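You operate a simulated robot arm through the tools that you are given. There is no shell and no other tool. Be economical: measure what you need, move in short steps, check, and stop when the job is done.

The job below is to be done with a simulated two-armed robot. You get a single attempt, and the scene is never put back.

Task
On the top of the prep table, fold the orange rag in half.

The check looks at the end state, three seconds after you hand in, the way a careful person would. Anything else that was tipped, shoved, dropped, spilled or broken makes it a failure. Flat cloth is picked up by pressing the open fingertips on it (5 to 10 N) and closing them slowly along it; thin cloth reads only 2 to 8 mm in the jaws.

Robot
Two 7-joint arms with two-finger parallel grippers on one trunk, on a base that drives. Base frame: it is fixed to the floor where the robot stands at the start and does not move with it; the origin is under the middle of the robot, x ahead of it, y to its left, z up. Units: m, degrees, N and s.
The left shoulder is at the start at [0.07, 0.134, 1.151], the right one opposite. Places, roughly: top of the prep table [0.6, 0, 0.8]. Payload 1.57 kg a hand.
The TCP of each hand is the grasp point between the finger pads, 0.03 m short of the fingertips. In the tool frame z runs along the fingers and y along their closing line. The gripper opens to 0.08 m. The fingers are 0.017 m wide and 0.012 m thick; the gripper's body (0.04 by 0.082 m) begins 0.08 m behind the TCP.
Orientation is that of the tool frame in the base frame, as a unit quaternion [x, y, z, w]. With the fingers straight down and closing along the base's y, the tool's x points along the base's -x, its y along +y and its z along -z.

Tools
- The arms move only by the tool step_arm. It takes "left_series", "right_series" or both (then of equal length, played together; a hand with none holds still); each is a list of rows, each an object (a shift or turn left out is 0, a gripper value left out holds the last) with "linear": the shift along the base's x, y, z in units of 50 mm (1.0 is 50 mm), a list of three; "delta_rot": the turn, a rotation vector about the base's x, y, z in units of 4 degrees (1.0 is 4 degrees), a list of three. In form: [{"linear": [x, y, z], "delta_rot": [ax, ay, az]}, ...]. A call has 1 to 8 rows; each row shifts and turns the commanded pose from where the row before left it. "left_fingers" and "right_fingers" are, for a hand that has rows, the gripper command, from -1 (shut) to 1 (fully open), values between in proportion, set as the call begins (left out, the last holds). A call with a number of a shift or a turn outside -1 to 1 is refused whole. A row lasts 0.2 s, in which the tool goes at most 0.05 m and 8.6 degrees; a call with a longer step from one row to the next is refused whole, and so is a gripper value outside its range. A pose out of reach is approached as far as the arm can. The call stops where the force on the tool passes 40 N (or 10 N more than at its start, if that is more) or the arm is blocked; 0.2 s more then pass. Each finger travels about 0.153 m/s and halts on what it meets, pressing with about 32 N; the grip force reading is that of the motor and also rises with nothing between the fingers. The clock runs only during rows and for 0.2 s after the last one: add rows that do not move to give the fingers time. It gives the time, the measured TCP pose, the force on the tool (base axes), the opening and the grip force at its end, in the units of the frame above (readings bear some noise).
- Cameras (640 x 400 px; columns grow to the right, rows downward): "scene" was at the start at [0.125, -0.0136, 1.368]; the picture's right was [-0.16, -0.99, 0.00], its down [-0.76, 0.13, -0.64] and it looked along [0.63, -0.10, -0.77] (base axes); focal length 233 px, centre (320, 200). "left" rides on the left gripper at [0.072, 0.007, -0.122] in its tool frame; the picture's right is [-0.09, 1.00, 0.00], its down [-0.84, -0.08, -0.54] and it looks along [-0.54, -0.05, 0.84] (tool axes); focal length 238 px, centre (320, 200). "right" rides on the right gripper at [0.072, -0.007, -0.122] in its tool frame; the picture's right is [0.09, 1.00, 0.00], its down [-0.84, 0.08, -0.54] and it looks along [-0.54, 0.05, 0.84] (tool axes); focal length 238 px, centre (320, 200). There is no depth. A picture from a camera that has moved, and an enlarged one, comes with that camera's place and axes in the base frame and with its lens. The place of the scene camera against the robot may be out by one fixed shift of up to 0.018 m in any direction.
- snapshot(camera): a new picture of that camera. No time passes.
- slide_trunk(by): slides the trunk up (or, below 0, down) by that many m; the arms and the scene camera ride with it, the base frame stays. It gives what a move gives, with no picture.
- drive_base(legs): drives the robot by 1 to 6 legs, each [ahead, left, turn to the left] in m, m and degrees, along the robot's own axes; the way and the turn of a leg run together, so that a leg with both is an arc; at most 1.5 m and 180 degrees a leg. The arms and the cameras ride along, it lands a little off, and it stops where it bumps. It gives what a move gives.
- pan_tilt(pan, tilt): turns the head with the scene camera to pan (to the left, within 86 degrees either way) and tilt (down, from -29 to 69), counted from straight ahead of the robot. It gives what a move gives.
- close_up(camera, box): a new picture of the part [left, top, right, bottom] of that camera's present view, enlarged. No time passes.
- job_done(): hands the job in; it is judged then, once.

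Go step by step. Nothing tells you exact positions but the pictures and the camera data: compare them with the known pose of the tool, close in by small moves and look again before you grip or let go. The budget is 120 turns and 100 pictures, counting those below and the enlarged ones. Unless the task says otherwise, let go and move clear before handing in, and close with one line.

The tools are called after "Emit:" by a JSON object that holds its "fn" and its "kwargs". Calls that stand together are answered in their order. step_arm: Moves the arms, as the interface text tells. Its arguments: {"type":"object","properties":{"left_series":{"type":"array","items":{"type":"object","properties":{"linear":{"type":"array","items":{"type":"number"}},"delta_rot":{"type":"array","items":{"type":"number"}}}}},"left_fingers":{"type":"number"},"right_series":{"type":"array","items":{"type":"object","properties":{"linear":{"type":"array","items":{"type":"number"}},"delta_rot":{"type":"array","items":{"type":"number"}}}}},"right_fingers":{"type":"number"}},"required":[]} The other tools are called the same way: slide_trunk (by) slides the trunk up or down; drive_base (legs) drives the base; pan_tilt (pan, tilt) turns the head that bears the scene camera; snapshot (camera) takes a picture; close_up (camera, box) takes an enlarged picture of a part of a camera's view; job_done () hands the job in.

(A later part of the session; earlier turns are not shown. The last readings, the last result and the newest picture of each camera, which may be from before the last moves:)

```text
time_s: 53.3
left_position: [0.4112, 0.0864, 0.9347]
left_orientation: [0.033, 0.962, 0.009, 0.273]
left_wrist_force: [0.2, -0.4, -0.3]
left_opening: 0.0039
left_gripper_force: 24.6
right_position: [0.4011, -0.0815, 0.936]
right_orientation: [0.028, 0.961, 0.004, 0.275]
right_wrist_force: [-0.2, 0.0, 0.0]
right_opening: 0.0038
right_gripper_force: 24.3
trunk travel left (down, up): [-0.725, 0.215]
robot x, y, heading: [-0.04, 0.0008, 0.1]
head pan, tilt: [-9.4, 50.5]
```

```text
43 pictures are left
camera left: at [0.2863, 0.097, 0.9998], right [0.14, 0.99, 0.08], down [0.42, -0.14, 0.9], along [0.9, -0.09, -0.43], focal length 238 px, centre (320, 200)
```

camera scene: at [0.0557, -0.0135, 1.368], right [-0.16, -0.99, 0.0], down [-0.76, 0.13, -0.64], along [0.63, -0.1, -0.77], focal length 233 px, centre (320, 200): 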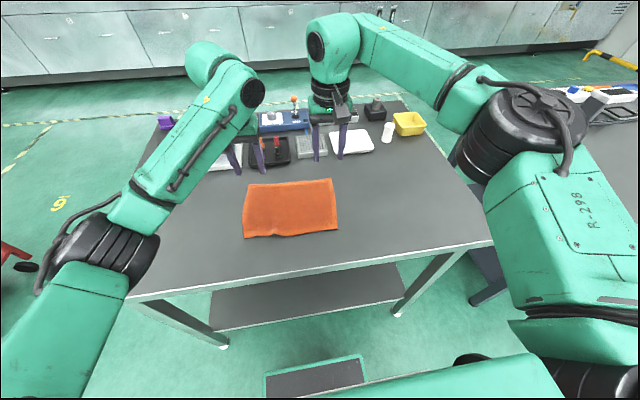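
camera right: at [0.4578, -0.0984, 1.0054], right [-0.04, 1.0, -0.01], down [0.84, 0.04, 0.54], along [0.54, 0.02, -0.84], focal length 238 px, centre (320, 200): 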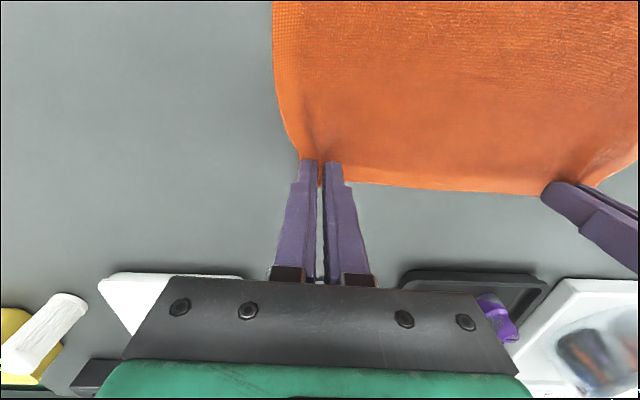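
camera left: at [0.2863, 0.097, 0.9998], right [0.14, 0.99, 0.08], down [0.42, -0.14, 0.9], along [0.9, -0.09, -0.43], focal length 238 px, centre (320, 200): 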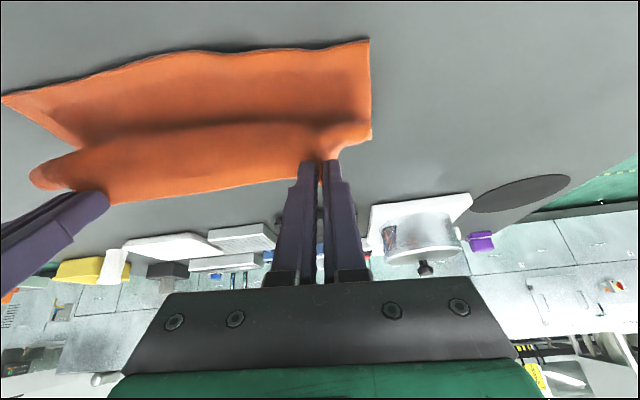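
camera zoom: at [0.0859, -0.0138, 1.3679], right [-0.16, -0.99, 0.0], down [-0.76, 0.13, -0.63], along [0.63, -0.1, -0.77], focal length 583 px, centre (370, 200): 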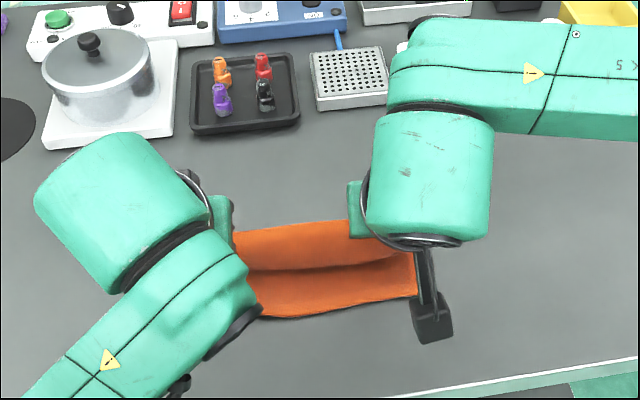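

The fold is leaning over well. I'll take one more short stretch so the top layer slopes toward me, then look again.

Emit:
{"fn": "step_arm", "kwargs": {"left_series": [{"linear": [-0.2, 0.02, -0.12], "delta_rot": [0, -1, 0]}, {"linear": [-0.2, 0.02, -0.12], "delta_rot": [0, -1, 0]}, {"linear": [-0.2, 0.02, -0.12], "delta_rot": [0, -1, 0]}, {}], "right_series": [{"linear": [-0.2, 0, -0.12], "delta_rot": [0, -1, 0]}, {"linear": [-0.2, 0, -0.12], "delta_rot": [0, -1, 0]}, {"linear": [-0.2, 0, -0.12], "delta_rot": [0, -1, 0]}, {}]}}

Emit:
{"fn": "snapshot", "kwargs": {"camera": "left"}}

Emit:
{"fn": "snapshot", "kwargs": {"camera": "right"}}

```text
time_s: 54.3
left_position: [0.3822, 0.0869, 0.916]
left_orientation: [0.034, 0.928, 0.012, 0.372]
left_wrist_force: [-0.5, -1.6, 1.1]
left_opening: 0.0036
left_gripper_force: 24.7
right_position: [0.3704, -0.082, 0.9167]
right_orientation: [0.028, 0.927, 0.006, 0.375]
right_wrist_force: [0.1, 0.1, 0.1]
right_opening: 0.0035
right_gripper_force: 24.4
trunk travel left (down, up): [-0.725, 0.215]
robot x, y, heading: [-0.0381, -0.0023, -0.2]
head pan, tilt: [-9.4, 50.5]
```

```text
42 pictures are left
camera left: at [0.2459, 0.0988, 0.9553], right [0.12, 0.99, 0.11], down [0.22, -0.14, 0.97], along [0.97, -0.09, -0.24], focal length 238 px, centre (320, 200)
```

left: 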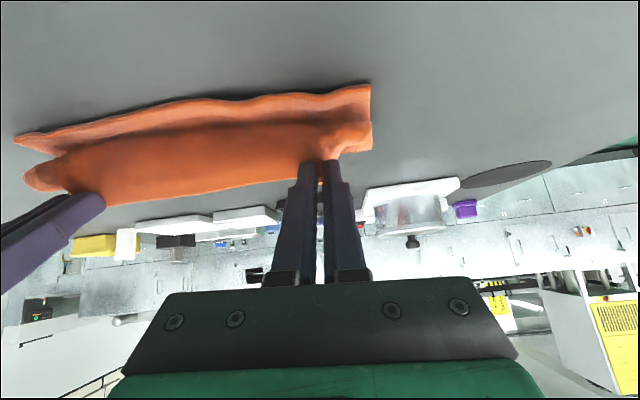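

```text
41 pictures are left
camera right: at [0.2345, -0.0847, 0.9553], right [-0.02, 1.0, -0.03], down [0.23, 0.03, 0.97], along [0.97, 0.01, -0.23], focal length 238 px, centre (320, 200)
```

right: 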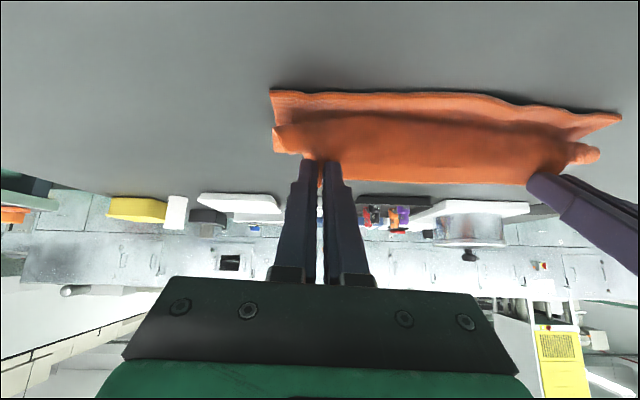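

There is still some slack curling under the grips. I'll tilt a bit more, toward 60°, and draw the edge closer to take it up.

Emit:
{"fn": "step_arm", "kwargs": {"left_series": [{"linear": [-0.08, 0.02, -0.06], "delta_rot": [0, -1, 0]}, {"linear": [-0.08, 0.02, -0.06], "delta_rot": [0, -1, 0]}, {"linear": [-0.08, 0, -0.06], "delta_rot": [0, -1, 0]}, {"linear": [-0.08, 0, -0.06], "delta_rot": [0, -1, 0]}, {}], "right_series": [{"linear": [-0.08, 0, -0.06], "delta_rot": [0, -1, 0]}, {"linear": [-0.08, 0, -0.06], "delta_rot": [0, -1, 0]}, {"linear": [-0.08, 0, -0.06], "delta_rot": [0, -1, 0]}, {"linear": [-0.08, 0, -0.06], "delta_rot": [0, -1, 0]}, {}]}}

Emit:
{"fn": "snapshot", "kwargs": {"camera": "scene"}}

Emit:
{"fn": "snapshot", "kwargs": {"camera": "right"}}

```text
time_s: 55.5
left_position: [0.3656, 0.0886, 0.9047]
left_orientation: [0.031, 0.867, 0.017, 0.497]
left_wrist_force: [1.0, -1.5, 0.2]
left_opening: 0.0034
left_gripper_force: 24.1
right_position: [0.3542, -0.0817, 0.9055]
right_orientation: [0.027, 0.866, 0.01, 0.499]
right_wrist_force: [0.0, 1.8, 0.3]
right_opening: 0.0037
right_gripper_force: 24.2
trunk travel left (down, up): [-0.725, 0.215]
robot x, y, heading: [-0.0387, -0.0001, -0.1]
head pan, tilt: [-9.4, 50.5]
```

```text
40 pictures are left
camera scene: at [0.085, -0.0148, 1.368], right [-0.16, -0.99, 0.0], down [-0.76, 0.13, -0.64], along [0.63, -0.1, -0.77], focal length 233 px, centre (320, 200)
```

scene: 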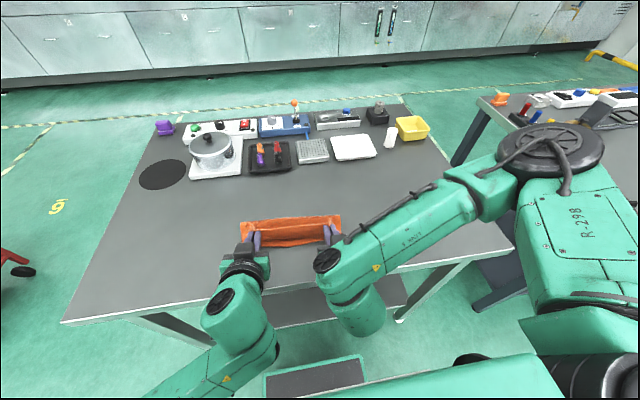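

```text
39 pictures are left
camera right: at [0.2129, -0.0852, 0.9035], right [-0.01, 1.0, -0.03], down [-0.05, 0.03, 1.0], along [1.0, 0.01, 0.05], focal length 238 px, centre (320, 200)
```

right: 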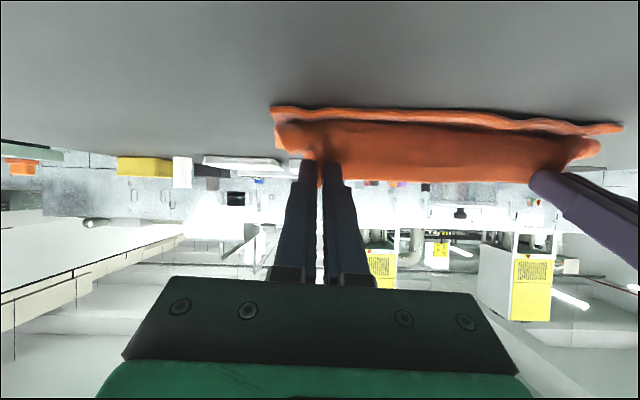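

Emit:
{"fn": "close_up", "kwargs": {"camera": "scene", "box": [220, 190, 360, 280]}}

Emit:
{"fn": "close_up", "kwargs": {"camera": "right", "box": [240, 80, 640, 240]}}

```text
4.44 times, centred on (290, 235) of scene
camera zoom: at [0.085, -0.0148, 1.368], right [-0.16, -0.99, 0.0], down [-0.76, 0.13, -0.64], along [0.63, -0.1, -0.77], focal length 1037 px, centre (453, 44)
```

zoom: 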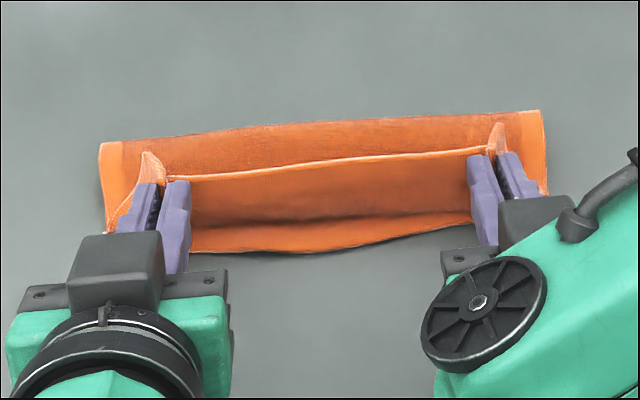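

```text
1.60 times, centred on (440, 160) of right
camera zoom: at [0.2129, -0.0852, 0.9035], right [-0.01, 1.0, -0.03], down [-0.05, 0.03, 1.0], along [1.0, 0.01, 0.05], focal length 381 px, centre (128, 264)
```

zoom: 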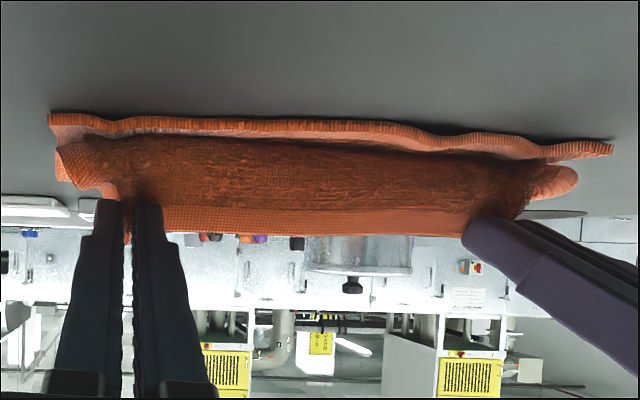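

The edge now stands upright between the grips, with the sheet bellying toward me. I'll draw the hands lower and closer so the top layer is pulled straight before letting go.

Emit:
{"fn": "step_arm", "kwargs": {"left_series": [{"linear": [-0.14, 0.01, -0.1]}, {"linear": [-0.12, 0.01, -0.12]}, {"linear": [-0.08, 0, -0.12]}, {}], "right_series": [{"linear": [-0.14, 0, -0.1]}, {"linear": [-0.12, 0, -0.12]}, {"linear": [-0.08, 0, -0.12]}, {}]}}

Emit:
{"fn": "close_up", "kwargs": {"camera": "scene", "box": [220, 190, 360, 280]}}

Emit:
{"fn": "close_up", "kwargs": {"camera": "right", "box": [240, 60, 640, 220]}}

```text
time_s: 56.5
left_position: [0.3482, 0.0934, 0.8876]
left_orientation: [0.031, 0.867, 0.016, 0.498]
left_wrist_force: [-0.3, -4.0, 0.0]
left_opening: 0.0038
left_gripper_force: 24.5
right_position: [0.3393, -0.0824, 0.8882]
right_orientation: [0.026, 0.866, 0.011, 0.499]
right_wrist_force: [0.3, 4.9, 0.1]
right_opening: 0.0035
right_gripper_force: 24.5
trunk travel left (down, up): [-0.725, 0.215]
robot x, y, heading: [-0.0378, -0.0004, -0.2]
head pan, tilt: [-9.4, 50.5]
```

```text
4.44 times, centred on (290, 235) of scene
camera zoom: at [0.0848, -0.0138, 1.368], right [-0.16, -0.99, 0.0], down [-0.76, 0.13, -0.64], along [0.63, -0.1, -0.77], focal length 1037 px, centre (453, 44)
```

zoom: 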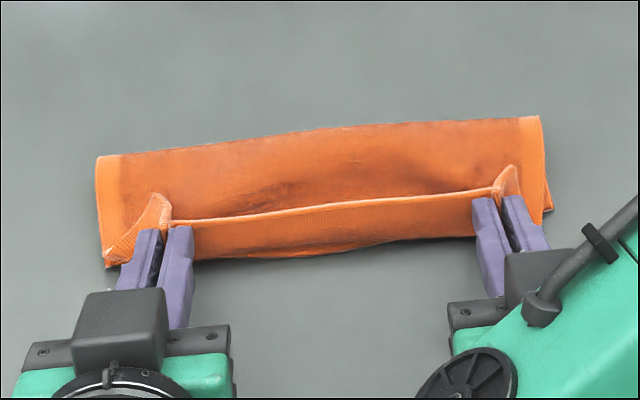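

```text
1.60 times, centred on (440, 140) of right
camera zoom: at [0.1969, -0.0849, 0.8865], right [-0.01, 1.0, -0.04], down [-0.05, 0.03, 1.0], along [1.0, 0.01, 0.05], focal length 381 px, centre (128, 296)
```

zoom: 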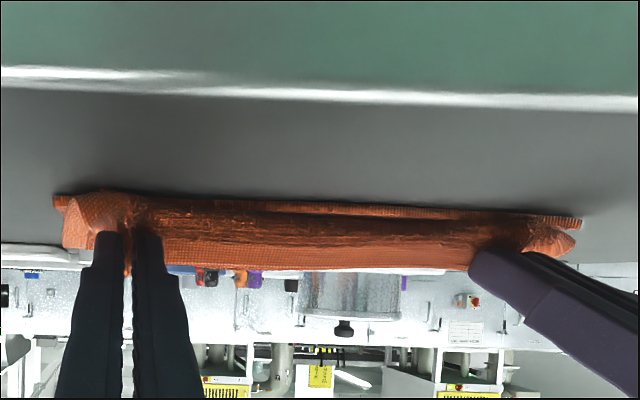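

The draw pulled the fold line about 2 cm too far toward me. I'll go back up to reset it, keeping the tilt and relaxing the hands inward.

Emit:
{"fn": "step_arm", "kwargs": {"left_series": [{"linear": [0.2, -0.03, 0.25]}, {"linear": [0.35, -0.03, 0.3]}, {"linear": [0.45, -0.03, 0.25]}, {"linear": [0.45, -0.03, 0.15]}, {"linear": [0.35, 0, 0.05]}, {}], "right_series": [{"linear": [0.2, 0.02, 0.25]}, {"linear": [0.35, 0.02, 0.3]}, {"linear": [0.45, 0, 0.25]}, {"linear": [0.45, -0.02, 0.15]}, {"linear": [0.35, -0.02, 0.05]}, {}]}}

Emit:
{"fn": "close_up", "kwargs": {"camera": "scene", "box": [220, 150, 380, 270]}}

```text
time_s: 57.9
left_position: [0.437, 0.0866, 0.9383]
left_orientation: [0.031, 0.867, 0.017, 0.498]
left_wrist_force: [-0.4, -0.5, 0.8]
left_opening: 0.0037
left_gripper_force: 24.5
right_position: [0.428, -0.0808, 0.9384]
right_orientation: [0.026, 0.865, 0.01, 0.501]
right_wrist_force: [-0.7, 0.3, -0.1]
right_opening: 0.0035
right_gripper_force: 24.6
trunk travel left (down, up): [-0.725, 0.215]
robot x, y, heading: [-0.036, 0.0002, -0.2]
head pan, tilt: [-9.4, 50.5]
```

```text
3.33 times, centred on (300, 210) of scene
camera zoom: at [0.0843, -0.0135, 1.3681], right [-0.16, -0.99, 0.0], down [-0.76, 0.13, -0.64], along [0.63, -0.1, -0.77], focal length 778 px, centre (387, 167)
```

zoom: 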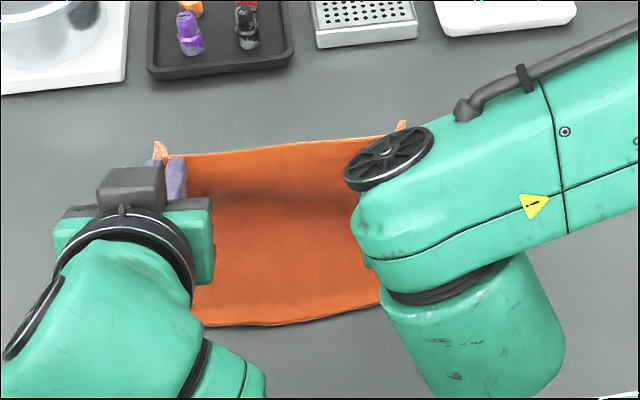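

The fold is reset. I'll bring the edge down on a tighter arc this time, to about the right overlap.

Emit:
{"fn": "step_arm", "kwargs": {"left_series": [{"linear": [-0.3, 0.02, -0.04]}, {"linear": [-0.32, 0.02, -0.12]}, {"linear": [-0.3, 0.02, -0.2]}, {"linear": [-0.26, 0, -0.28]}, {}], "right_series": [{"linear": [-0.3, 0.02, -0.04]}, {"linear": [-0.32, 0.02, -0.12]}, {"linear": [-0.3, 0.02, -0.2]}, {"linear": [-0.26, 0, -0.28]}, {}]}}

Emit:
{"fn": "close_up", "kwargs": {"camera": "scene", "box": [220, 190, 360, 280]}}

```text
time_s: 59.1
left_position: [0.3794, 0.0881, 0.9063]
left_orientation: [0.03, 0.867, 0.017, 0.497]
left_wrist_force: [0.4, 0.8, -0.2]
left_opening: 0.0036
left_gripper_force: 24.6
right_position: [0.3679, -0.0788, 0.9052]
right_orientation: [0.027, 0.866, 0.01, 0.5]
right_wrist_force: [1.1, -0.3, 0.2]
right_opening: 0.0037
right_gripper_force: 24.8
trunk travel left (down, up): [-0.725, 0.215]
robot x, y, heading: [-0.0396, -0.0001, 0.0]
head pan, tilt: [-9.4, 50.5]
```

```text
4.44 times, centred on (290, 235) of scene
camera zoom: at [0.0853, -0.0137, 1.368], right [-0.16, -0.99, 0.0], down [-0.76, 0.13, -0.64], along [0.63, -0.1, -0.77], focal length 1037 px, centre (453, 44)
```

zoom: 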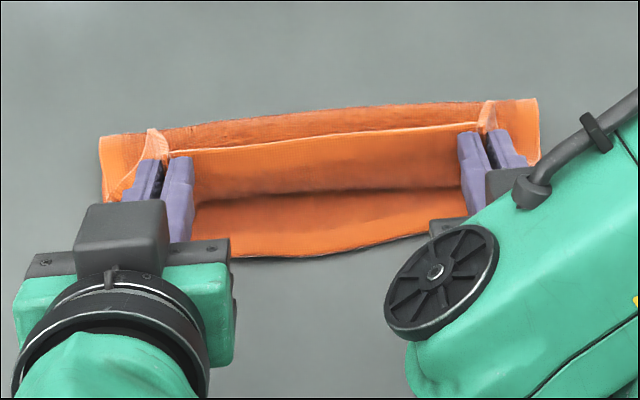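

The fold line is now right, at about x = 0.461 on the left and 0.447 on the right. I'll lower slightly and open the fingers.

Emit:
{"fn": "step_arm", "kwargs": {"left_series": [{"linear": [-0.14, 0, -0.12]}, {"linear": [-0.14, 0, -0.12]}, {}], "right_series": [{"linear": [-0.14, 0, -0.12]}, {"linear": [-0.14, 0, -0.12]}, {}]}}

Emit:
{"fn": "step_arm", "kwargs": {"left_series": [{}, {}, {}, {}], "right_series": [{}, {}, {}, {}], "left_fingers": 0, "right_fingers": 0}}

Emit:
{"fn": "close_up", "kwargs": {"camera": "scene", "box": [220, 190, 360, 280]}}

Emit:
{"fn": "close_up", "kwargs": {"camera": "right", "box": [240, 60, 640, 220]}}

```text
time_s: 59.9
left_position: [0.365, 0.0877, 0.8932]
left_orientation: [0.03, 0.866, 0.017, 0.498]
left_wrist_force: [0.7, -0.1, -1.1]
left_opening: 0.0037
left_gripper_force: 24.7
right_position: [0.3547, -0.0773, 0.8932]
right_orientation: [0.026, 0.866, 0.01, 0.499]
right_wrist_force: [-0.8, 0.2, -1.5]
right_opening: 0.0037
right_gripper_force: 24.2
trunk travel left (down, up): [-0.725, 0.215]
robot x, y, heading: [-0.0364, 0.0004, -0.0]
head pan, tilt: [-9.4, 50.5]
```

```text
time_s: 60.9
left_position: [0.3647, 0.0873, 0.8942]
left_orientation: [0.031, 0.867, 0.016, 0.498]
left_wrist_force: [0.0, -0.4, -0.3]
left_opening: 0.04
left_gripper_force: 0.0
right_position: [0.3538, -0.078, 0.8937]
right_orientation: [0.026, 0.866, 0.011, 0.499]
right_wrist_force: [0.4, -0.3, -0.1]
right_opening: 0.04
right_gripper_force: 0.0
trunk travel left (down, up): [-0.725, 0.215]
robot x, y, heading: [-0.038, 0.0032, 0.0]
head pan, tilt: [-9.4, 50.5]
```

```text
4.44 times, centred on (290, 235) of scene
camera zoom: at [0.0848, -0.0136, 1.368], right [-0.16, -0.99, 0.0], down [-0.76, 0.13, -0.64], along [0.63, -0.1, -0.77], focal length 1037 px, centre (453, 44)
```

zoom: 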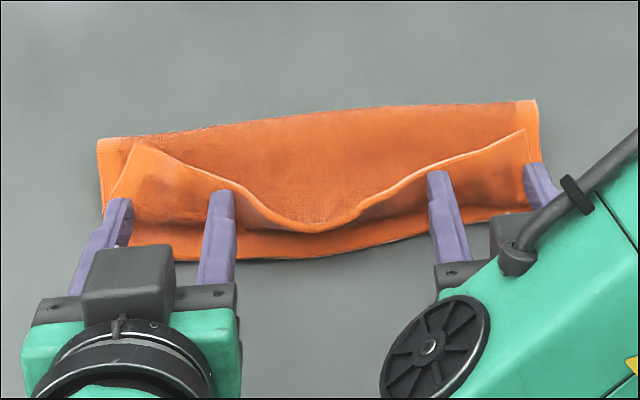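

```text
1.60 times, centred on (440, 140) of right
camera zoom: at [0.2127, -0.0813, 0.8923], right [-0.01, 1.0, -0.04], down [-0.05, 0.04, 1.0], along [1.0, 0.01, 0.05], focal length 381 px, centre (128, 296)
```

zoom: 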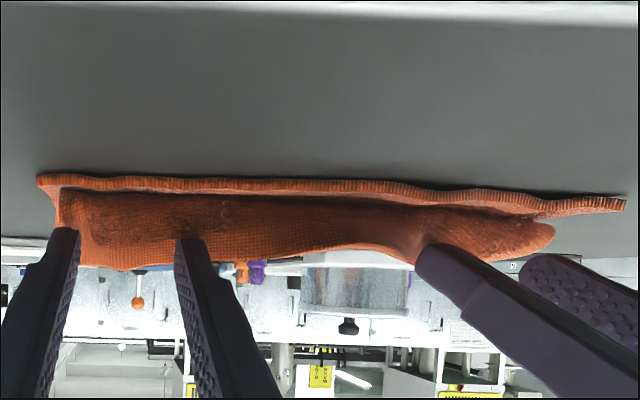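

The middle of the edge has dropped toward me as wanted, while the corners are still propped against the fingers. I'll back the base off to slide the fingers out without straining the arms.

Emit:
{"fn": "drive_base", "kwargs": {"legs": [[-0.09, 0, 0]]}}

Emit:
{"fn": "snapshot", "kwargs": {"camera": "scene"}}

Emit:
{"fn": "snapshot", "kwargs": {"camera": "right"}}

```text
time_s: 62.0
left_position: [0.276, 0.0868, 0.8923]
left_orientation: [0.031, 0.867, 0.017, 0.498]
left_wrist_force: [-0.3, -0.3, 1.3]
left_opening: 0.0399
left_gripper_force: 0.0
right_position: [0.2644, -0.0777, 0.8942]
right_orientation: [0.027, 0.866, 0.009, 0.5]
right_wrist_force: [0.2, -0.4, 0.2]
right_opening: 0.0399
right_gripper_force: 0.1
trunk travel left (down, up): [-0.725, 0.215]
robot x, y, heading: [-0.1309, 0.0027, -0.2]
head pan, tilt: [-9.4, 50.5]
```

```text
30 pictures are left
camera scene: at [-0.0051, -0.0137, 1.368], right [-0.16, -0.99, 0.0], down [-0.76, 0.13, -0.64], along [0.63, -0.1, -0.77], focal length 233 px, centre (320, 200)
```

scene: 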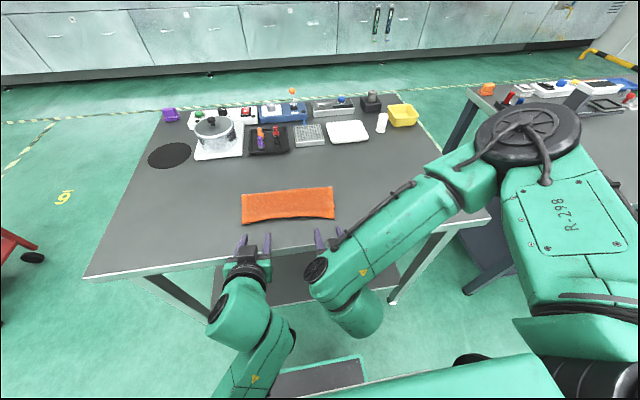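

```text
29 pictures are left
camera right: at [0.1227, -0.0815, 0.8922], right [-0.01, 1.0, -0.04], down [-0.05, 0.04, 1.0], along [1.0, 0.01, 0.05], focal length 238 px, centre (320, 200)
```

right: 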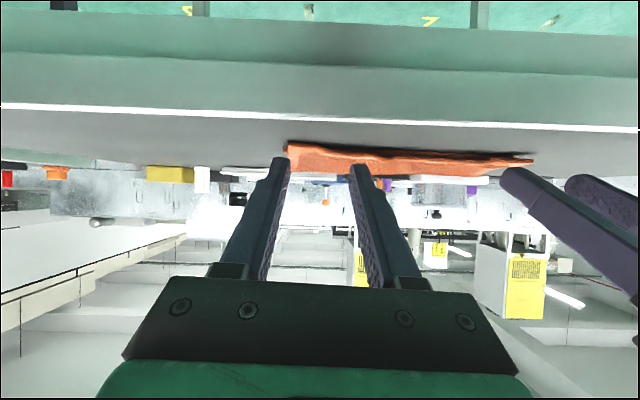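

It has flopped open into a folded shape. I'll look at it closely.

Emit:
{"fn": "close_up", "kwargs": {"camera": "scene", "box": [220, 170, 360, 240]}}

Emit:
{"fn": "close_up", "kwargs": {"camera": "right", "box": [260, 110, 560, 210]}}

```text
4.57 times, centred on (290, 205) of scene
camera zoom: at [-0.0051, -0.0137, 1.368], right [-0.16, -0.99, 0.0], down [-0.76, 0.13, -0.64], along [0.63, -0.1, -0.77], focal length 1066 px, centre (457, 177)
```

zoom: 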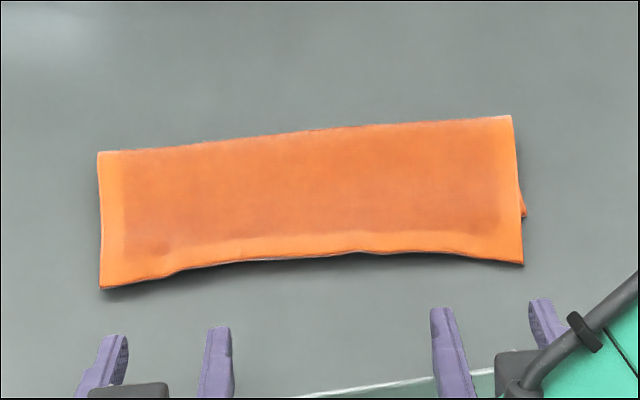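

```text
2.13 times, centred on (410, 160) of right
camera zoom: at [0.1227, -0.0815, 0.8922], right [-0.01, 1.0, -0.04], down [-0.05, 0.04, 1.0], along [1.0, 0.01, 0.05], focal length 508 px, centre (128, 285)
```

zoom: 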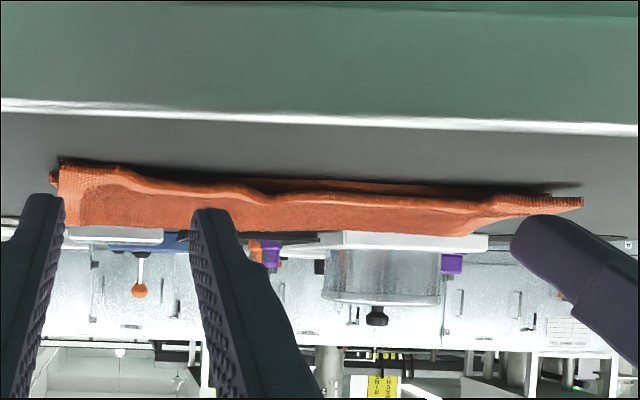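

That worked well: the top layer lies flat over the bottom, with its near edge overshooting the bottom edge by perhaps 1.5 to 3 cm. I'll raise the hands, straighten them along the reverse path and inspect from above.

Emit:
{"fn": "step_arm", "kwargs": {"left_series": [{"linear": [0, 0, 0.4]}, {"linear": [0.1, 0, 0.5]}, {"linear": [0.3, 0, 0.5]}, {"linear": [0.4, 0, 0.5], "delta_rot": [0, 1, 0]}, {"linear": [0.4, 0, 0.3], "delta_rot": [0, 1, 0]}, {"linear": [0.4, 0, 0.1], "delta_rot": [0, 1, 0]}, {"linear": [0.3, 0, 0], "delta_rot": [0, 1, 0]}, {}], "right_series": [{"linear": [0, 0, 0.4]}, {"linear": [0.1, 0, 0.5]}, {"linear": [0.3, 0, 0.5]}, {"linear": [0.4, 0, 0.5], "delta_rot": [0, 1, 0]}, {"linear": [0.4, 0, 0.3], "delta_rot": [0, 1, 0]}, {"linear": [0.4, 0, 0.1], "delta_rot": [0, 1, 0]}, {"linear": [0.3, 0, 0], "delta_rot": [0, 1, 0]}, {}]}}

Emit:
{"fn": "snapshot", "kwargs": {"camera": "right"}}

Emit:
{"fn": "snapshot", "kwargs": {"camera": "left"}}

```text
time_s: 63.7
left_position: [0.37, 0.1321, 0.9851]
left_orientation: [0.04, 0.926, 0.092, 0.364]
left_wrist_force: [-0.1, 0.3, -0.3]
left_opening: 0.0399
left_gripper_force: 0.2
right_position: [0.3582, -0.0782, 1.0091]
right_orientation: [0.029, 0.926, 0.006, 0.377]
right_wrist_force: [-0.1, 0.1, 0.7]
right_opening: 0.0398
right_gripper_force: 0.0
trunk travel left (down, up): [-0.725, 0.215]
robot x, y, heading: [-0.1306, 0.0028, -0.1]
head pan, tilt: [-9.4, 50.5]
stopped in row 8 (left hand): the arm was blocked; the commanded pose is now the measured one
```

```text
26 pictures are left
camera right: at [0.222, -0.0803, 1.0453], right [-0.02, 1.0, -0.03], down [0.22, 0.03, 0.97], along [0.97, 0.01, -0.22], focal length 238 px, centre (320, 200)
```

right: 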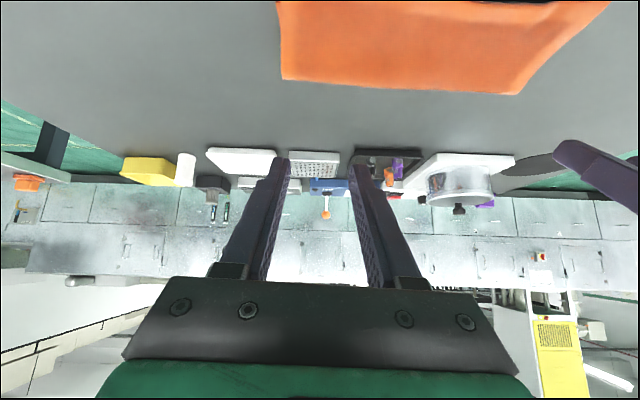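

```text
25 pictures are left
camera left: at [0.2348, 0.1309, 1.027], right [0.08, 0.96, 0.26], down [0.24, -0.27, 0.93], along [0.97, -0.01, -0.25], focal length 238 px, centre (320, 200)
```

left: 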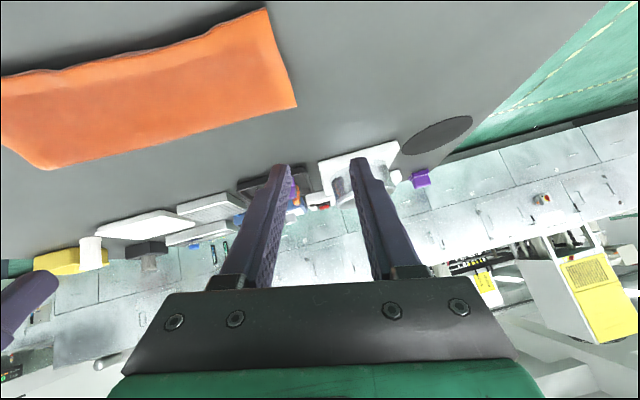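

The left arm is again going into its awkward elbow pose, so I'll steer it up and outward to park it and straighten the right hand for inspection.

Emit:
{"fn": "step_arm", "kwargs": {"left_series": [{"linear": [0.0, 0.3, 0.4]}, {"linear": [0.0, 0.3, 0.4]}, {"linear": [0.1, 0.3, 0.4]}, {"linear": [0.1, 0.3, 0.4]}, {"linear": [0.1, 0.3, 0.2]}, {}], "right_series": [{"linear": [0.2, -0.1, 0.1], "delta_rot": [0, 1, 0]}, {"linear": [0.1, -0.1, 0.1], "delta_rot": [0, 1, 0]}, {"linear": [0.1, -0.1, 0.1], "delta_rot": [0, 1, 0]}, {"linear": [0.1, -0.1, 0], "delta_rot": [0, 1, 0]}, {"linear": [0, -0.1, 0], "delta_rot": [0, 1, 0]}, {"linear": [0, 0, 0], "delta_rot": [0, 1, 0]}]}}

Emit:
{"fn": "step_arm", "kwargs": {"right_series": [{"linear": [0, 0, 0.1], "delta_rot": [0, 1, 0]}, {"linear": [0, 0, 0.1], "delta_rot": [0, 1, 0]}, {"linear": [0, 0, 0.1], "delta_rot": [0, 1, 0]}, {"delta_rot": [0, 1, 0]}, {"delta_rot": [0, 1, 0]}, {}]}}

Emit:
{"fn": "snapshot", "kwargs": {"camera": "scene"}}

Emit:
{"fn": "snapshot", "kwargs": {"camera": "right"}}

```text
time_s: 65.1
left_position: [0.3849, 0.2064, 1.0772]
left_orientation: [0.041, 0.926, 0.09, 0.364]
left_wrist_force: [-0.3, -0.4, -0.2]
left_opening: 0.0403
left_gripper_force: 0.1
right_position: [0.3836, -0.1018, 1.024]
right_orientation: [0.028, 0.984, 0.001, 0.176]
right_wrist_force: [0.6, -0.1, -0.2]
right_opening: 0.0398
right_gripper_force: 0.0
trunk travel left (down, up): [-0.725, 0.215]
robot x, y, heading: [-0.1315, 0.0004, -0.2]
head pan, tilt: [-9.4, 50.5]
```

```text
time_s: 66.5
left_position: [0.3845, 0.2057, 1.0776]
left_orientation: [0.04, 0.926, 0.091, 0.364]
left_wrist_force: [0.1, -0.4, 0.1]
left_opening: 0.0398
left_gripper_force: 0.1
right_position: [0.3821, -0.1017, 1.0392]
right_orientation: [0.028, 1.0, -0.004, 0.003]
right_wrist_force: [-0.1, 0.7, -0.1]
right_opening: 0.0401
right_gripper_force: 0.0
trunk travel left (down, up): [-0.725, 0.215]
robot x, y, heading: [-0.13, -0.0033, -0.0]
head pan, tilt: [-9.4, 50.5]
```

```text
24 pictures are left
camera scene: at [-0.0056, -0.0138, 1.3681], right [-0.16, -0.99, 0.0], down [-0.76, 0.13, -0.64], along [0.63, -0.1, -0.77], focal length 233 px, centre (320, 200)
```

scene: 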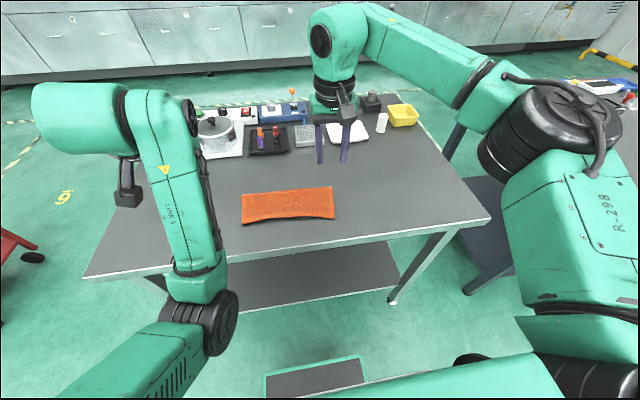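

```text
23 pictures are left
camera right: at [0.3095, -0.1049, 1.1603], right [-0.04, 1.0, -0.01], down [0.84, 0.03, 0.55], along [0.55, 0.01, -0.84], focal length 238 px, centre (320, 200)
```

right: 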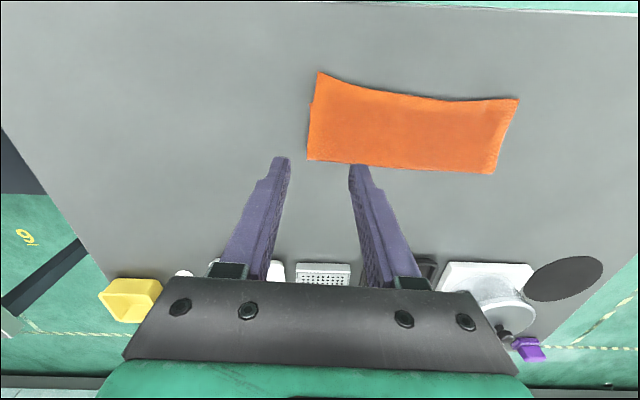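

Emit:
{"fn": "close_up", "kwargs": {"camera": "right", "box": [290, 50, 540, 190]}}

```text
2.56 times, centred on (415, 120) of right
camera zoom: at [0.3095, -0.1049, 1.1603], right [-0.04, 1.0, -0.01], down [0.84, 0.03, 0.55], along [0.55, 0.01, -0.84], focal length 610 px, centre (77, 405)
```

zoom: 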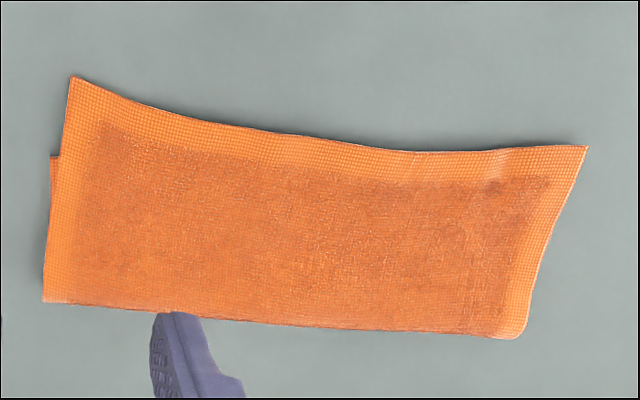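

From above it is a proper fold, but the top layer overshoots the bottom's near edge by about 20 mm on the left and 34 mm on the right. The overhanging strip is a single layer with its edge facing me, so I can re-grip it with straight fingers, lift to reset the fold and lay it back evenly. First I'll bring the left arm back to a good posture.

Emit:
{"fn": "step_arm", "kwargs": {"left_series": [{"linear": [0.1, 0.4, 0.1], "delta_rot": [-0.19, 0.9, 0.02]}, {"linear": [0.1, 0.4, 0.1], "delta_rot": [-0.19, 0.9, 0.02]}, {"linear": [0.1, 0.4, 0.1], "delta_rot": [-0.19, 0.9, 0.02]}, {"linear": [0.1, 0.4, 0.1], "delta_rot": [-0.19, 0.9, 0.02]}, {"linear": [0.1, 0.4, 0.1], "delta_rot": [-0.19, 0.9, 0.02]}, {"linear": [0.1, 0.4, 0.1], "delta_rot": [-0.19, 0.9, 0.02]}, {"linear": [0.1, 0.3, 0], "delta_rot": [-0.19, 0.9, 0.02]}, {"linear": [0.1, 0.3, 0], "delta_rot": [-0.19, 0.9, 0.02]}]}}

Emit:
{"fn": "step_arm", "kwargs": {"left_series": [{"linear": [0.1, 0.1, 0], "delta_rot": [-0.19, 0.9, 0.02]}, {"linear": [0.1, 0, 0], "delta_rot": [-0.19, 0.9, 0.02]}, {"linear": [0.1, 0, 0], "delta_rot": [-0.19, 0.9, 0.02]}, {"linear": [0.1, 0, 0], "delta_rot": [-0.19, 0.9, 0.02]}, {}]}}

```text
time_s: 68.3
left_position: [0.4247, 0.3568, 1.1063]
left_orientation: [0.038, 0.991, 0.03, 0.122]
left_wrist_force: [-0.4, 0.0, 0.6]
left_opening: 0.0399
left_gripper_force: 0.1
right_position: [0.3833, -0.1013, 1.0388]
right_orientation: [0.028, 1.0, -0.005, 0.003]
right_wrist_force: [0.3, -0.2, 0.2]
right_opening: 0.0399
right_gripper_force: 0.0
trunk travel left (down, up): [-0.725, 0.215]
robot x, y, heading: [-0.1327, -0.0019, 0.2]
head pan, tilt: [-9.4, 50.5]
```

```text
time_s: 69.5
left_position: [0.4265, 0.3567, 1.1088]
left_orientation: [0.038, 0.999, 0.006, 0.011]
left_wrist_force: [-0.4, -0.5, -0.1]
left_opening: 0.0399
left_gripper_force: 0.1
left hand out of reach, approached as far as the arm can: row 4
right_position: [0.3814, -0.1025, 1.038]
right_orientation: [0.028, 1.0, -0.004, 0.004]
right_wrist_force: [0.2, 0.5, -0.5]
right_opening: 0.04
right_gripper_force: 0.0
trunk travel left (down, up): [-0.725, 0.215]
robot x, y, heading: [-0.1331, 0.0009, -0.1]
head pan, tilt: [-9.4, 50.5]
```

Upright again. I'll turn the hand clockwise while swinging it inward, which freed the elbow before.

Emit:
{"fn": "step_arm", "kwargs": {"left_series": [{"delta_rot": [0, 0, -1]}, {"linear": [0, -0.4, 0], "delta_rot": [0, 0, -1]}, {"linear": [0, -0.5, 0], "delta_rot": [0, 0, -1]}, {"linear": [0, -0.5, 0], "delta_rot": [0, 0, -1]}, {"linear": [0, -0.6, 0], "delta_rot": [0, 0, -1]}, {"linear": [0, -0.6, 0], "delta_rot": [0, 0, -1]}, {"linear": [0, -0.6, 0], "delta_rot": [0, 0, -1]}, {"linear": [0, -0.6, 0], "delta_rot": [0, 0, -1]}]}}

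Emit:
{"fn": "step_arm", "kwargs": {"left_series": [{"linear": [0, -0.4, 0], "delta_rot": [0, 0, -1]}, {"linear": [0, -0.4, 0], "delta_rot": [0, 0, 0]}, {"linear": [0, -0.4, -0.2]}, {"linear": [0, -0.2, -0.3]}, {}]}}

Emit:
{"fn": "snapshot", "kwargs": {"camera": "scene"}}

```text
time_s: 71.3
left_position: [0.4328, 0.1676, 1.1088]
left_orientation: [0.309, 0.951, 0.001, -0.002]
left_wrist_force: [-0.9, 0.1, 0.1]
left_opening: 0.04
left_gripper_force: 0.1
left hand out of reach, approached as far as the arm can: row 8
right_position: [0.3833, -0.1031, 1.0381]
right_orientation: [0.03, 1.0, -0.004, 0.003]
right_wrist_force: [-0.5, 0.8, -0.4]
right_opening: 0.0397
right_gripper_force: 0.1
trunk travel left (down, up): [-0.725, 0.215]
robot x, y, heading: [-0.1304, -0.0012, 0.0]
head pan, tilt: [-9.4, 50.5]
```

```text
time_s: 72.5
left_position: [0.4426, 0.0987, 1.0848]
left_orientation: [0.342, 0.94, 0.0, -0.003]
left_wrist_force: [-0.4, -0.4, 0.7]
left_opening: 0.0398
left_gripper_force: 0.1
left hand out of reach, approached as far as the arm can: row 2, 4
right_position: [0.3822, -0.1016, 1.0381]
right_orientation: [0.028, 1.0, -0.004, 0.004]
right_wrist_force: [0.2, 0.1, -1.1]
right_opening: 0.0396
right_gripper_force: 0.0
trunk travel left (down, up): [-0.725, 0.215]
robot x, y, heading: [-0.1282, 0.0012, 0.2]
head pan, tilt: [-9.4, 50.5]
```

```text
21 pictures are left
camera scene: at [-0.0055, -0.0136, 1.3681], right [-0.16, -0.99, 0.0], down [-0.76, 0.13, -0.64], along [0.63, -0.1, -0.77], focal length 233 px, centre (320, 200)
```

scene: 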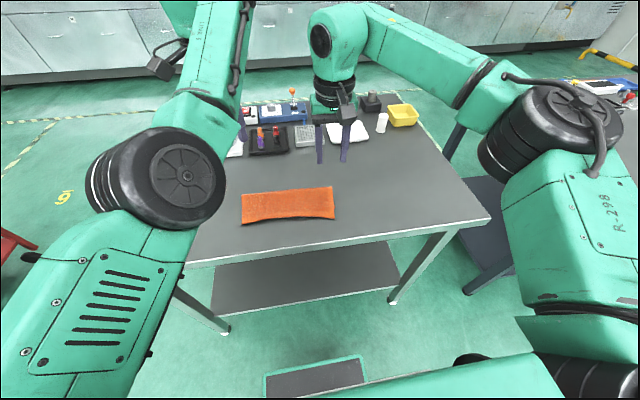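

Same good state as before. I'll lower and turn back to let the elbow settle outside.

Emit:
{"fn": "step_arm", "kwargs": {"left_series": [{"linear": [0.1, -0.05, -0.4], "delta_rot": [0, 0, 1]}, {"linear": [0.1, -0.05, -0.4], "delta_rot": [0, 0, 1]}, {"linear": [0.1, -0.05, -0.4], "delta_rot": [0, 0, 1]}, {"linear": [0.1, 0, -0.3], "delta_rot": [0, 0, 1]}, {"linear": [0.1, 0, -0.3], "delta_rot": [0, 0, 1]}, {"linear": [0.1, 0, 0], "delta_rot": [0, 0, 1]}, {"linear": [-0.1, 0, 0], "delta_rot": [0, 0, 1]}, {"linear": [-0.2, 0, 0], "delta_rot": [0, 0, 1]}]}}

Emit:
{"fn": "step_arm", "kwargs": {"left_series": [{"linear": [-0.3, 0, 0], "delta_rot": [0, 0, 0.8]}, {"linear": [-0.3, 0, 0]}, {"linear": [-0.3, 0.05, 0]}, {"linear": [-0.3, 0.05, 0]}, {}]}}

Emit:
{"fn": "snapshot", "kwargs": {"camera": "scene"}}

```text
time_s: 74.3
left_position: [0.4609, 0.0896, 1.0023]
left_orientation: [0.081, 0.997, 0.002, 0.0]
left_wrist_force: [-0.2, 0.3, 0.4]
left_opening: 0.0399
left_gripper_force: 0.0
left hand out of reach, approached as far as the arm can: row 6, 8
right_position: [0.3836, -0.1017, 1.0377]
right_orientation: [0.029, 1.0, -0.004, 0.004]
right_wrist_force: [-0.1, 0.8, -0.7]
right_opening: 0.04
right_gripper_force: 0.0
trunk travel left (down, up): [-0.725, 0.215]
robot x, y, heading: [-0.1316, 0.0004, -0.0]
head pan, tilt: [-9.4, 50.5]
```

```text
time_s: 75.5
left_position: [0.4424, 0.0957, 0.9972]
left_orientation: [0.043, 0.999, 0.0, -0.001]
left_wrist_force: [0.0, 0.4, -0.1]
left_opening: 0.0405
left_gripper_force: 0.1
left hand out of reach, approached as far as the arm can: row 2, 3, 4
right_position: [0.3831, -0.1021, 1.038]
right_orientation: [0.028, 1.0, -0.005, 0.003]
right_wrist_force: [0.2, -0.6, 0.3]
right_opening: 0.04
right_gripper_force: 0.1
trunk travel left (down, up): [-0.725, 0.215]
robot x, y, heading: [-0.1276, 0.0028, -0.2]
head pan, tilt: [-9.4, 50.5]
```

```text
20 pictures are left
camera scene: at [-0.0051, -0.0136, 1.368], right [-0.16, -0.99, 0.0], down [-0.76, 0.13, -0.64], along [0.63, -0.1, -0.77], focal length 233 px, centre (320, 200)
```

scene: 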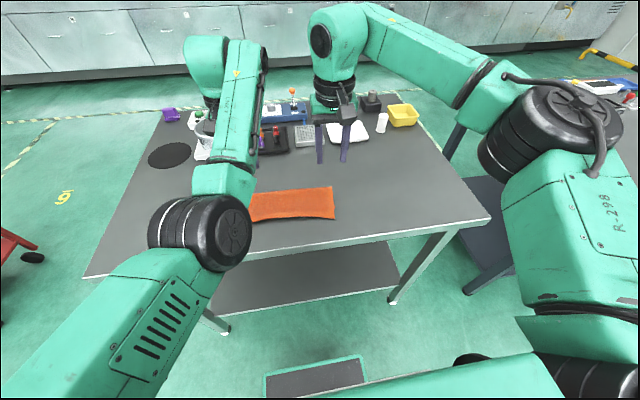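

The elbow hasn't swung out this time because I stayed closer in than before. I'll stretch further ahead first, then retract.

Emit:
{"fn": "step_arm", "kwargs": {"left_series": [{"linear": [0.2, -0.1, 0.4], "delta_rot": [0, 0, -1]}, {"linear": [0.2, -0.1, 0.4], "delta_rot": [0, 0, -1]}, {"linear": [0.1, -0.1, 0.4], "delta_rot": [0, 0, -1]}, {"linear": [0.1, -0.1, 0.4], "delta_rot": [0, 0, -1]}, {"linear": [0, -0.1, 0.4], "delta_rot": [0, 0, -1]}, {"delta_rot": [0, 0, -1]}, {"delta_rot": [0, 0, -1]}, {"delta_rot": [0, 0, -1]}]}}

Emit:
{"fn": "step_arm", "kwargs": {"left_series": [{"linear": [0.1, 0, -0.4], "delta_rot": [0, 0, 1]}, {"linear": [0.1, 0, -0.4], "delta_rot": [0, 0, 1]}, {"linear": [0.1, 0, -0.4], "delta_rot": [0, 0, 1]}, {"linear": [0.1, 0, -0.4], "delta_rot": [0, 0, 1]}, {"linear": [0.1, 0, -0.4], "delta_rot": [0, 0, 1]}, {"linear": [0.1, 0, -0.3], "delta_rot": [0, 0, 1]}, {"linear": [0.1, 0, 0], "delta_rot": [0, 0, 1]}, {"linear": [0.1, 0, 0], "delta_rot": [0, 0, 1]}]}}

Emit:
{"fn": "snapshot", "kwargs": {"camera": "scene"}}

```text
time_s: 77.3
left_position: [0.4633, 0.0665, 1.0871]
left_orientation: [0.306, 0.952, -0.003, 0.022]
left_wrist_force: [0.5, 0.3, -0.1]
left_opening: 0.0401
left_gripper_force: 0.0
left hand out of reach, approached as far as the arm can: row 2, 3, 4, 5
right_position: [0.3819, -0.1012, 1.0383]
right_orientation: [0.029, 1.0, -0.004, 0.003]
right_wrist_force: [-0.4, -0.2, 0.3]
right_opening: 0.04
right_gripper_force: 0.0
trunk travel left (down, up): [-0.725, 0.215]
robot x, y, heading: [-0.1294, 0.0037, 0.2]
head pan, tilt: [-9.4, 50.5]
```

```text
time_s: 79.1
left_position: [0.4733, 0.0718, 0.9711]
left_orientation: [0.032, 0.999, 0.003, 0.022]
left_wrist_force: [-0.2, -0.7, -0.6]
left_opening: 0.0398
left_gripper_force: 0.1
left hand out of reach, approached as far as the arm can: row 4, 5, 6, 8
right_position: [0.3821, -0.1019, 1.0389]
right_orientation: [0.029, 1.0, -0.003, 0.005]
right_wrist_force: [-0.6, -1.1, 0.7]
right_opening: 0.04
right_gripper_force: 0.1
trunk travel left (down, up): [-0.725, 0.215]
robot x, y, heading: [-0.1261, -0.0004, 0.0]
head pan, tilt: [-9.4, 50.5]
```

```text
19 pictures are left
camera scene: at [-0.0058, -0.0146, 1.3681], right [-0.16, -0.99, 0.0], down [-0.76, 0.13, -0.64], along [0.63, -0.1, -0.77], focal length 233 px, centre (320, 200)
```

scene: 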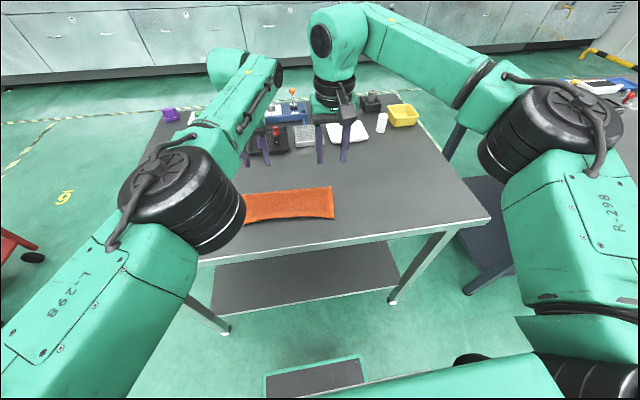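

The left elbow is back outside. I'll move both hands above the overhanging top edge.

Emit:
{"fn": "step_arm", "kwargs": {"left_series": [{"linear": [-0.365, 0.07, 0.1], "delta_rot": [0, 0.1, 0]}, {"linear": [-0.365, 0.07, 0], "delta_rot": [0, 0.1, 0]}, {"linear": [-0.365, 0.07, 0], "delta_rot": [0, 0.1, 0]}, {"linear": [-0.365, 0.07, -0.22], "delta_rot": [0, 0.1, 0]}, {"linear": [-0.365, 0.07, -0.35], "delta_rot": [0, 0.1, 0]}, {"linear": [-0.365, 0.07, -0.35], "delta_rot": [0, 0.1, 0]}, {}], "right_series": [{"linear": [-0.083, 0.1, -0.363]}, {"linear": [-0.083, 0.1, -0.363]}, {"linear": [-0.083, 0.1, -0.363]}, {"linear": [-0.083, 0.1, -0.363]}, {"linear": [-0.083, 0.1, -0.363]}, {"linear": [-0.083, 0.1, -0.363]}, {}]}}

Emit:
{"fn": "snapshot", "kwargs": {"camera": "left"}}

Emit:
{"fn": "snapshot", "kwargs": {"camera": "right"}}

```text
time_s: 80.7
left_position: [0.4687, 0.0732, 0.9659]
left_orientation: [0.032, 0.999, 0.003, 0.006]
left_wrist_force: [0.9, -0.5, -0.2]
left_opening: 0.04
left_gripper_force: 0.1
left hand out of reach, approached as far as the arm can: row 1, 2, 3, 4, 5, 6
right_position: [0.3585, -0.071, 0.9296]
right_orientation: [0.028, 1.0, -0.003, 0.003]
right_wrist_force: [-0.1, 0.3, 0.1]
right_opening: 0.04
right_gripper_force: 0.0
trunk travel left (down, up): [-0.725, 0.215]
robot x, y, heading: [-0.1316, 0.0011, -0.0]
head pan, tilt: [-9.4, 50.5]
```

```text
18 pictures are left
camera left: at [0.3952, 0.0836, 1.0861], right [0.15, 0.99, 0.01], down [0.82, -0.13, 0.55], along [0.55, -0.08, -0.83], focal length 238 px, centre (320, 200)
```

left: 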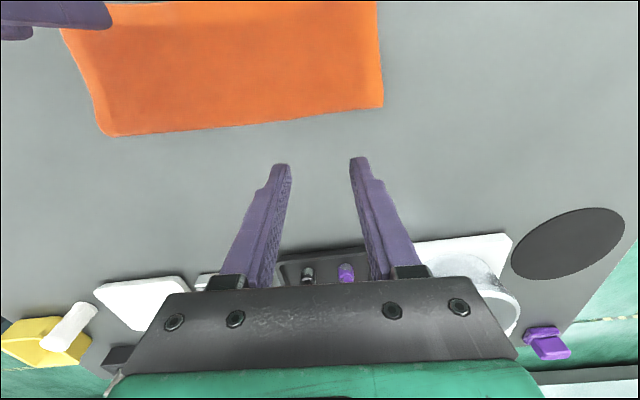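

```text
17 pictures are left
camera right: at [0.2848, -0.074, 1.0512], right [-0.04, 1.0, -0.01], down [0.84, 0.03, 0.55], along [0.55, 0.01, -0.84], focal length 238 px, centre (320, 200)
```

right: 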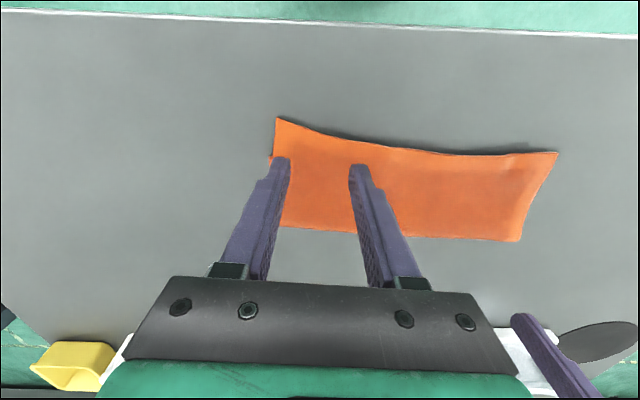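

The left arm still won't retract here, although last time it did at a slightly higher spot with a small tilt. I'll repeat that.

Emit:
{"fn": "step_arm", "kwargs": {"left_series": [{"linear": [0, 0, 0.3], "delta_rot": [0, -0.3, -0.5]}, {"linear": [0, 0, 0.3], "delta_rot": [0, -0.3, -0.5]}, {"linear": [-0.2, 0.03, 0.1], "delta_rot": [0, -0.36, 0.3]}, {"linear": [-0.25, 0.04, 0], "delta_rot": [0, -0.36, 0.3]}, {"linear": [-0.25, 0.04, 0], "delta_rot": [0, 0, 0.3]}, {"linear": [-0.25, 0.04, 0], "delta_rot": [0, 0, 0.3]}, {}]}}

```text
time_s: 82.3
left_position: [0.4785, 0.0635, 1.002]
left_orientation: [0.034, 0.998, 0.0, 0.05]
left_wrist_force: [0.6, -0.1, -0.6]
left_opening: 0.0401
left_gripper_force: 0.1
left hand out of reach, approached as far as the arm can: row 1, 2, 3, 4, 5, 6
right_position: [0.3574, -0.0718, 0.9299]
right_orientation: [0.028, 1.0, -0.005, 0.003]
right_wrist_force: [0.3, 0.6, 0.5]
right_opening: 0.0399
right_gripper_force: 0.0
trunk travel left (down, up): [-0.725, 0.215]
robot x, y, heading: [-0.1311, 0.001, 0.0]
head pan, tilt: [-9.4, 50.5]
```

The left arm keeps hitting its limit, so I'll park it up and outward. The right hand alone can straighten one corner after the other.

Emit:
{"fn": "step_arm", "kwargs": {"left_series": [{"linear": [0, 0.3, 0.5]}, {"linear": [0, 0.5, 0.5]}, {"linear": [0, 0.7, 0.4]}, {"linear": [0, 0.8, 0.3]}, {"linear": [0, 0.8, 0]}, {"linear": [0, 0.8, 0]}, {"linear": [0, 0.8, 0]}, {}]}}

Emit:
{"fn": "step_arm", "kwargs": {"right_series": [{"linear": [0, 0, -0.35]}, {"linear": [0, 0, -0.3]}, {"linear": [0, 0, -0.15]}, {}]}}

Emit:
{"fn": "snapshot", "kwargs": {"camera": "right"}}

```text
time_s: 84.1
left_position: [0.4781, 0.2964, 1.0867]
left_orientation: [0.024, 0.999, 0.007, 0.048]
left_wrist_force: [0.5, 0.7, -1.0]
left_opening: 0.0399
left_gripper_force: 0.0
right_position: [0.359, -0.0722, 0.9302]
right_orientation: [0.029, 1.0, -0.004, 0.004]
right_wrist_force: [-0.6, -0.4, 0.8]
right_opening: 0.04
right_gripper_force: 0.1
trunk travel left (down, up): [-0.725, 0.215]
robot x, y, heading: [-0.1288, 0.0016, -0.0]
head pan, tilt: [-9.4, 50.5]
```

```text
time_s: 85.1
left_position: [0.4784, 0.2975, 1.0864]
left_orientation: [0.024, 0.999, 0.006, 0.047]
left_wrist_force: [-0.7, 0.0, 0.2]
left_opening: 0.04
left_gripper_force: 0.1
right_position: [0.3583, -0.0726, 0.8905]
right_orientation: [0.029, 1.0, -0.004, 0.004]
right_wrist_force: [0.3, -0.3, 0.8]
right_opening: 0.04
right_gripper_force: 0.0
trunk travel left (down, up): [-0.725, 0.215]
robot x, y, heading: [-0.1334, -0.0007, 0.0]
head pan, tilt: [-9.4, 50.5]
```

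```text
16 pictures are left
camera right: at [0.2854, -0.0747, 1.0115], right [-0.04, 1.0, -0.01], down [0.84, 0.03, 0.55], along [0.55, 0.01, -0.84], focal length 238 px, centre (320, 200)
```

right: 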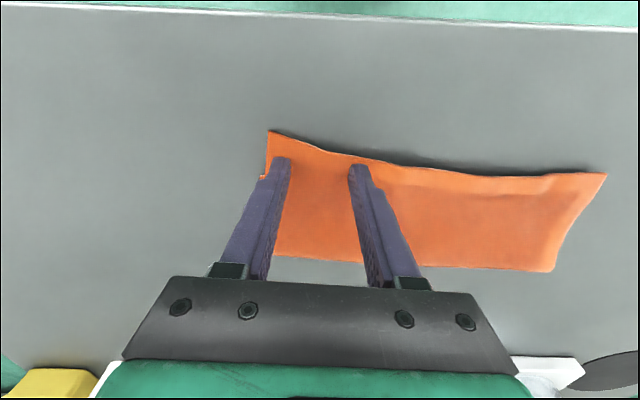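

Right fingertips are on the overhanging strip at the right corner. I'll press and close slowly.

Emit:
{"fn": "step_arm", "kwargs": {"right_series": [{"linear": [0, 0, -0.04]}, {"linear": [0, 0, -0.04]}, {"linear": [0, 0, -0.03]}, {}]}}

```text
time_s: 86.1
left_position: [0.4781, 0.2984, 1.0873]
left_orientation: [0.025, 0.999, 0.006, 0.047]
left_wrist_force: [0.1, -0.3, 0.3]
left_opening: 0.0404
left_gripper_force: 0.1
right_position: [0.3582, -0.0726, 0.8847]
right_orientation: [0.029, 1.0, -0.003, 0.003]
right_wrist_force: [1.0, 0.5, 5.1]
right_opening: 0.0402
right_gripper_force: 0.2
trunk travel left (down, up): [-0.725, 0.215]
robot x, y, heading: [-0.1288, 0.0016, -0.2]
head pan, tilt: [-9.4, 50.5]
```

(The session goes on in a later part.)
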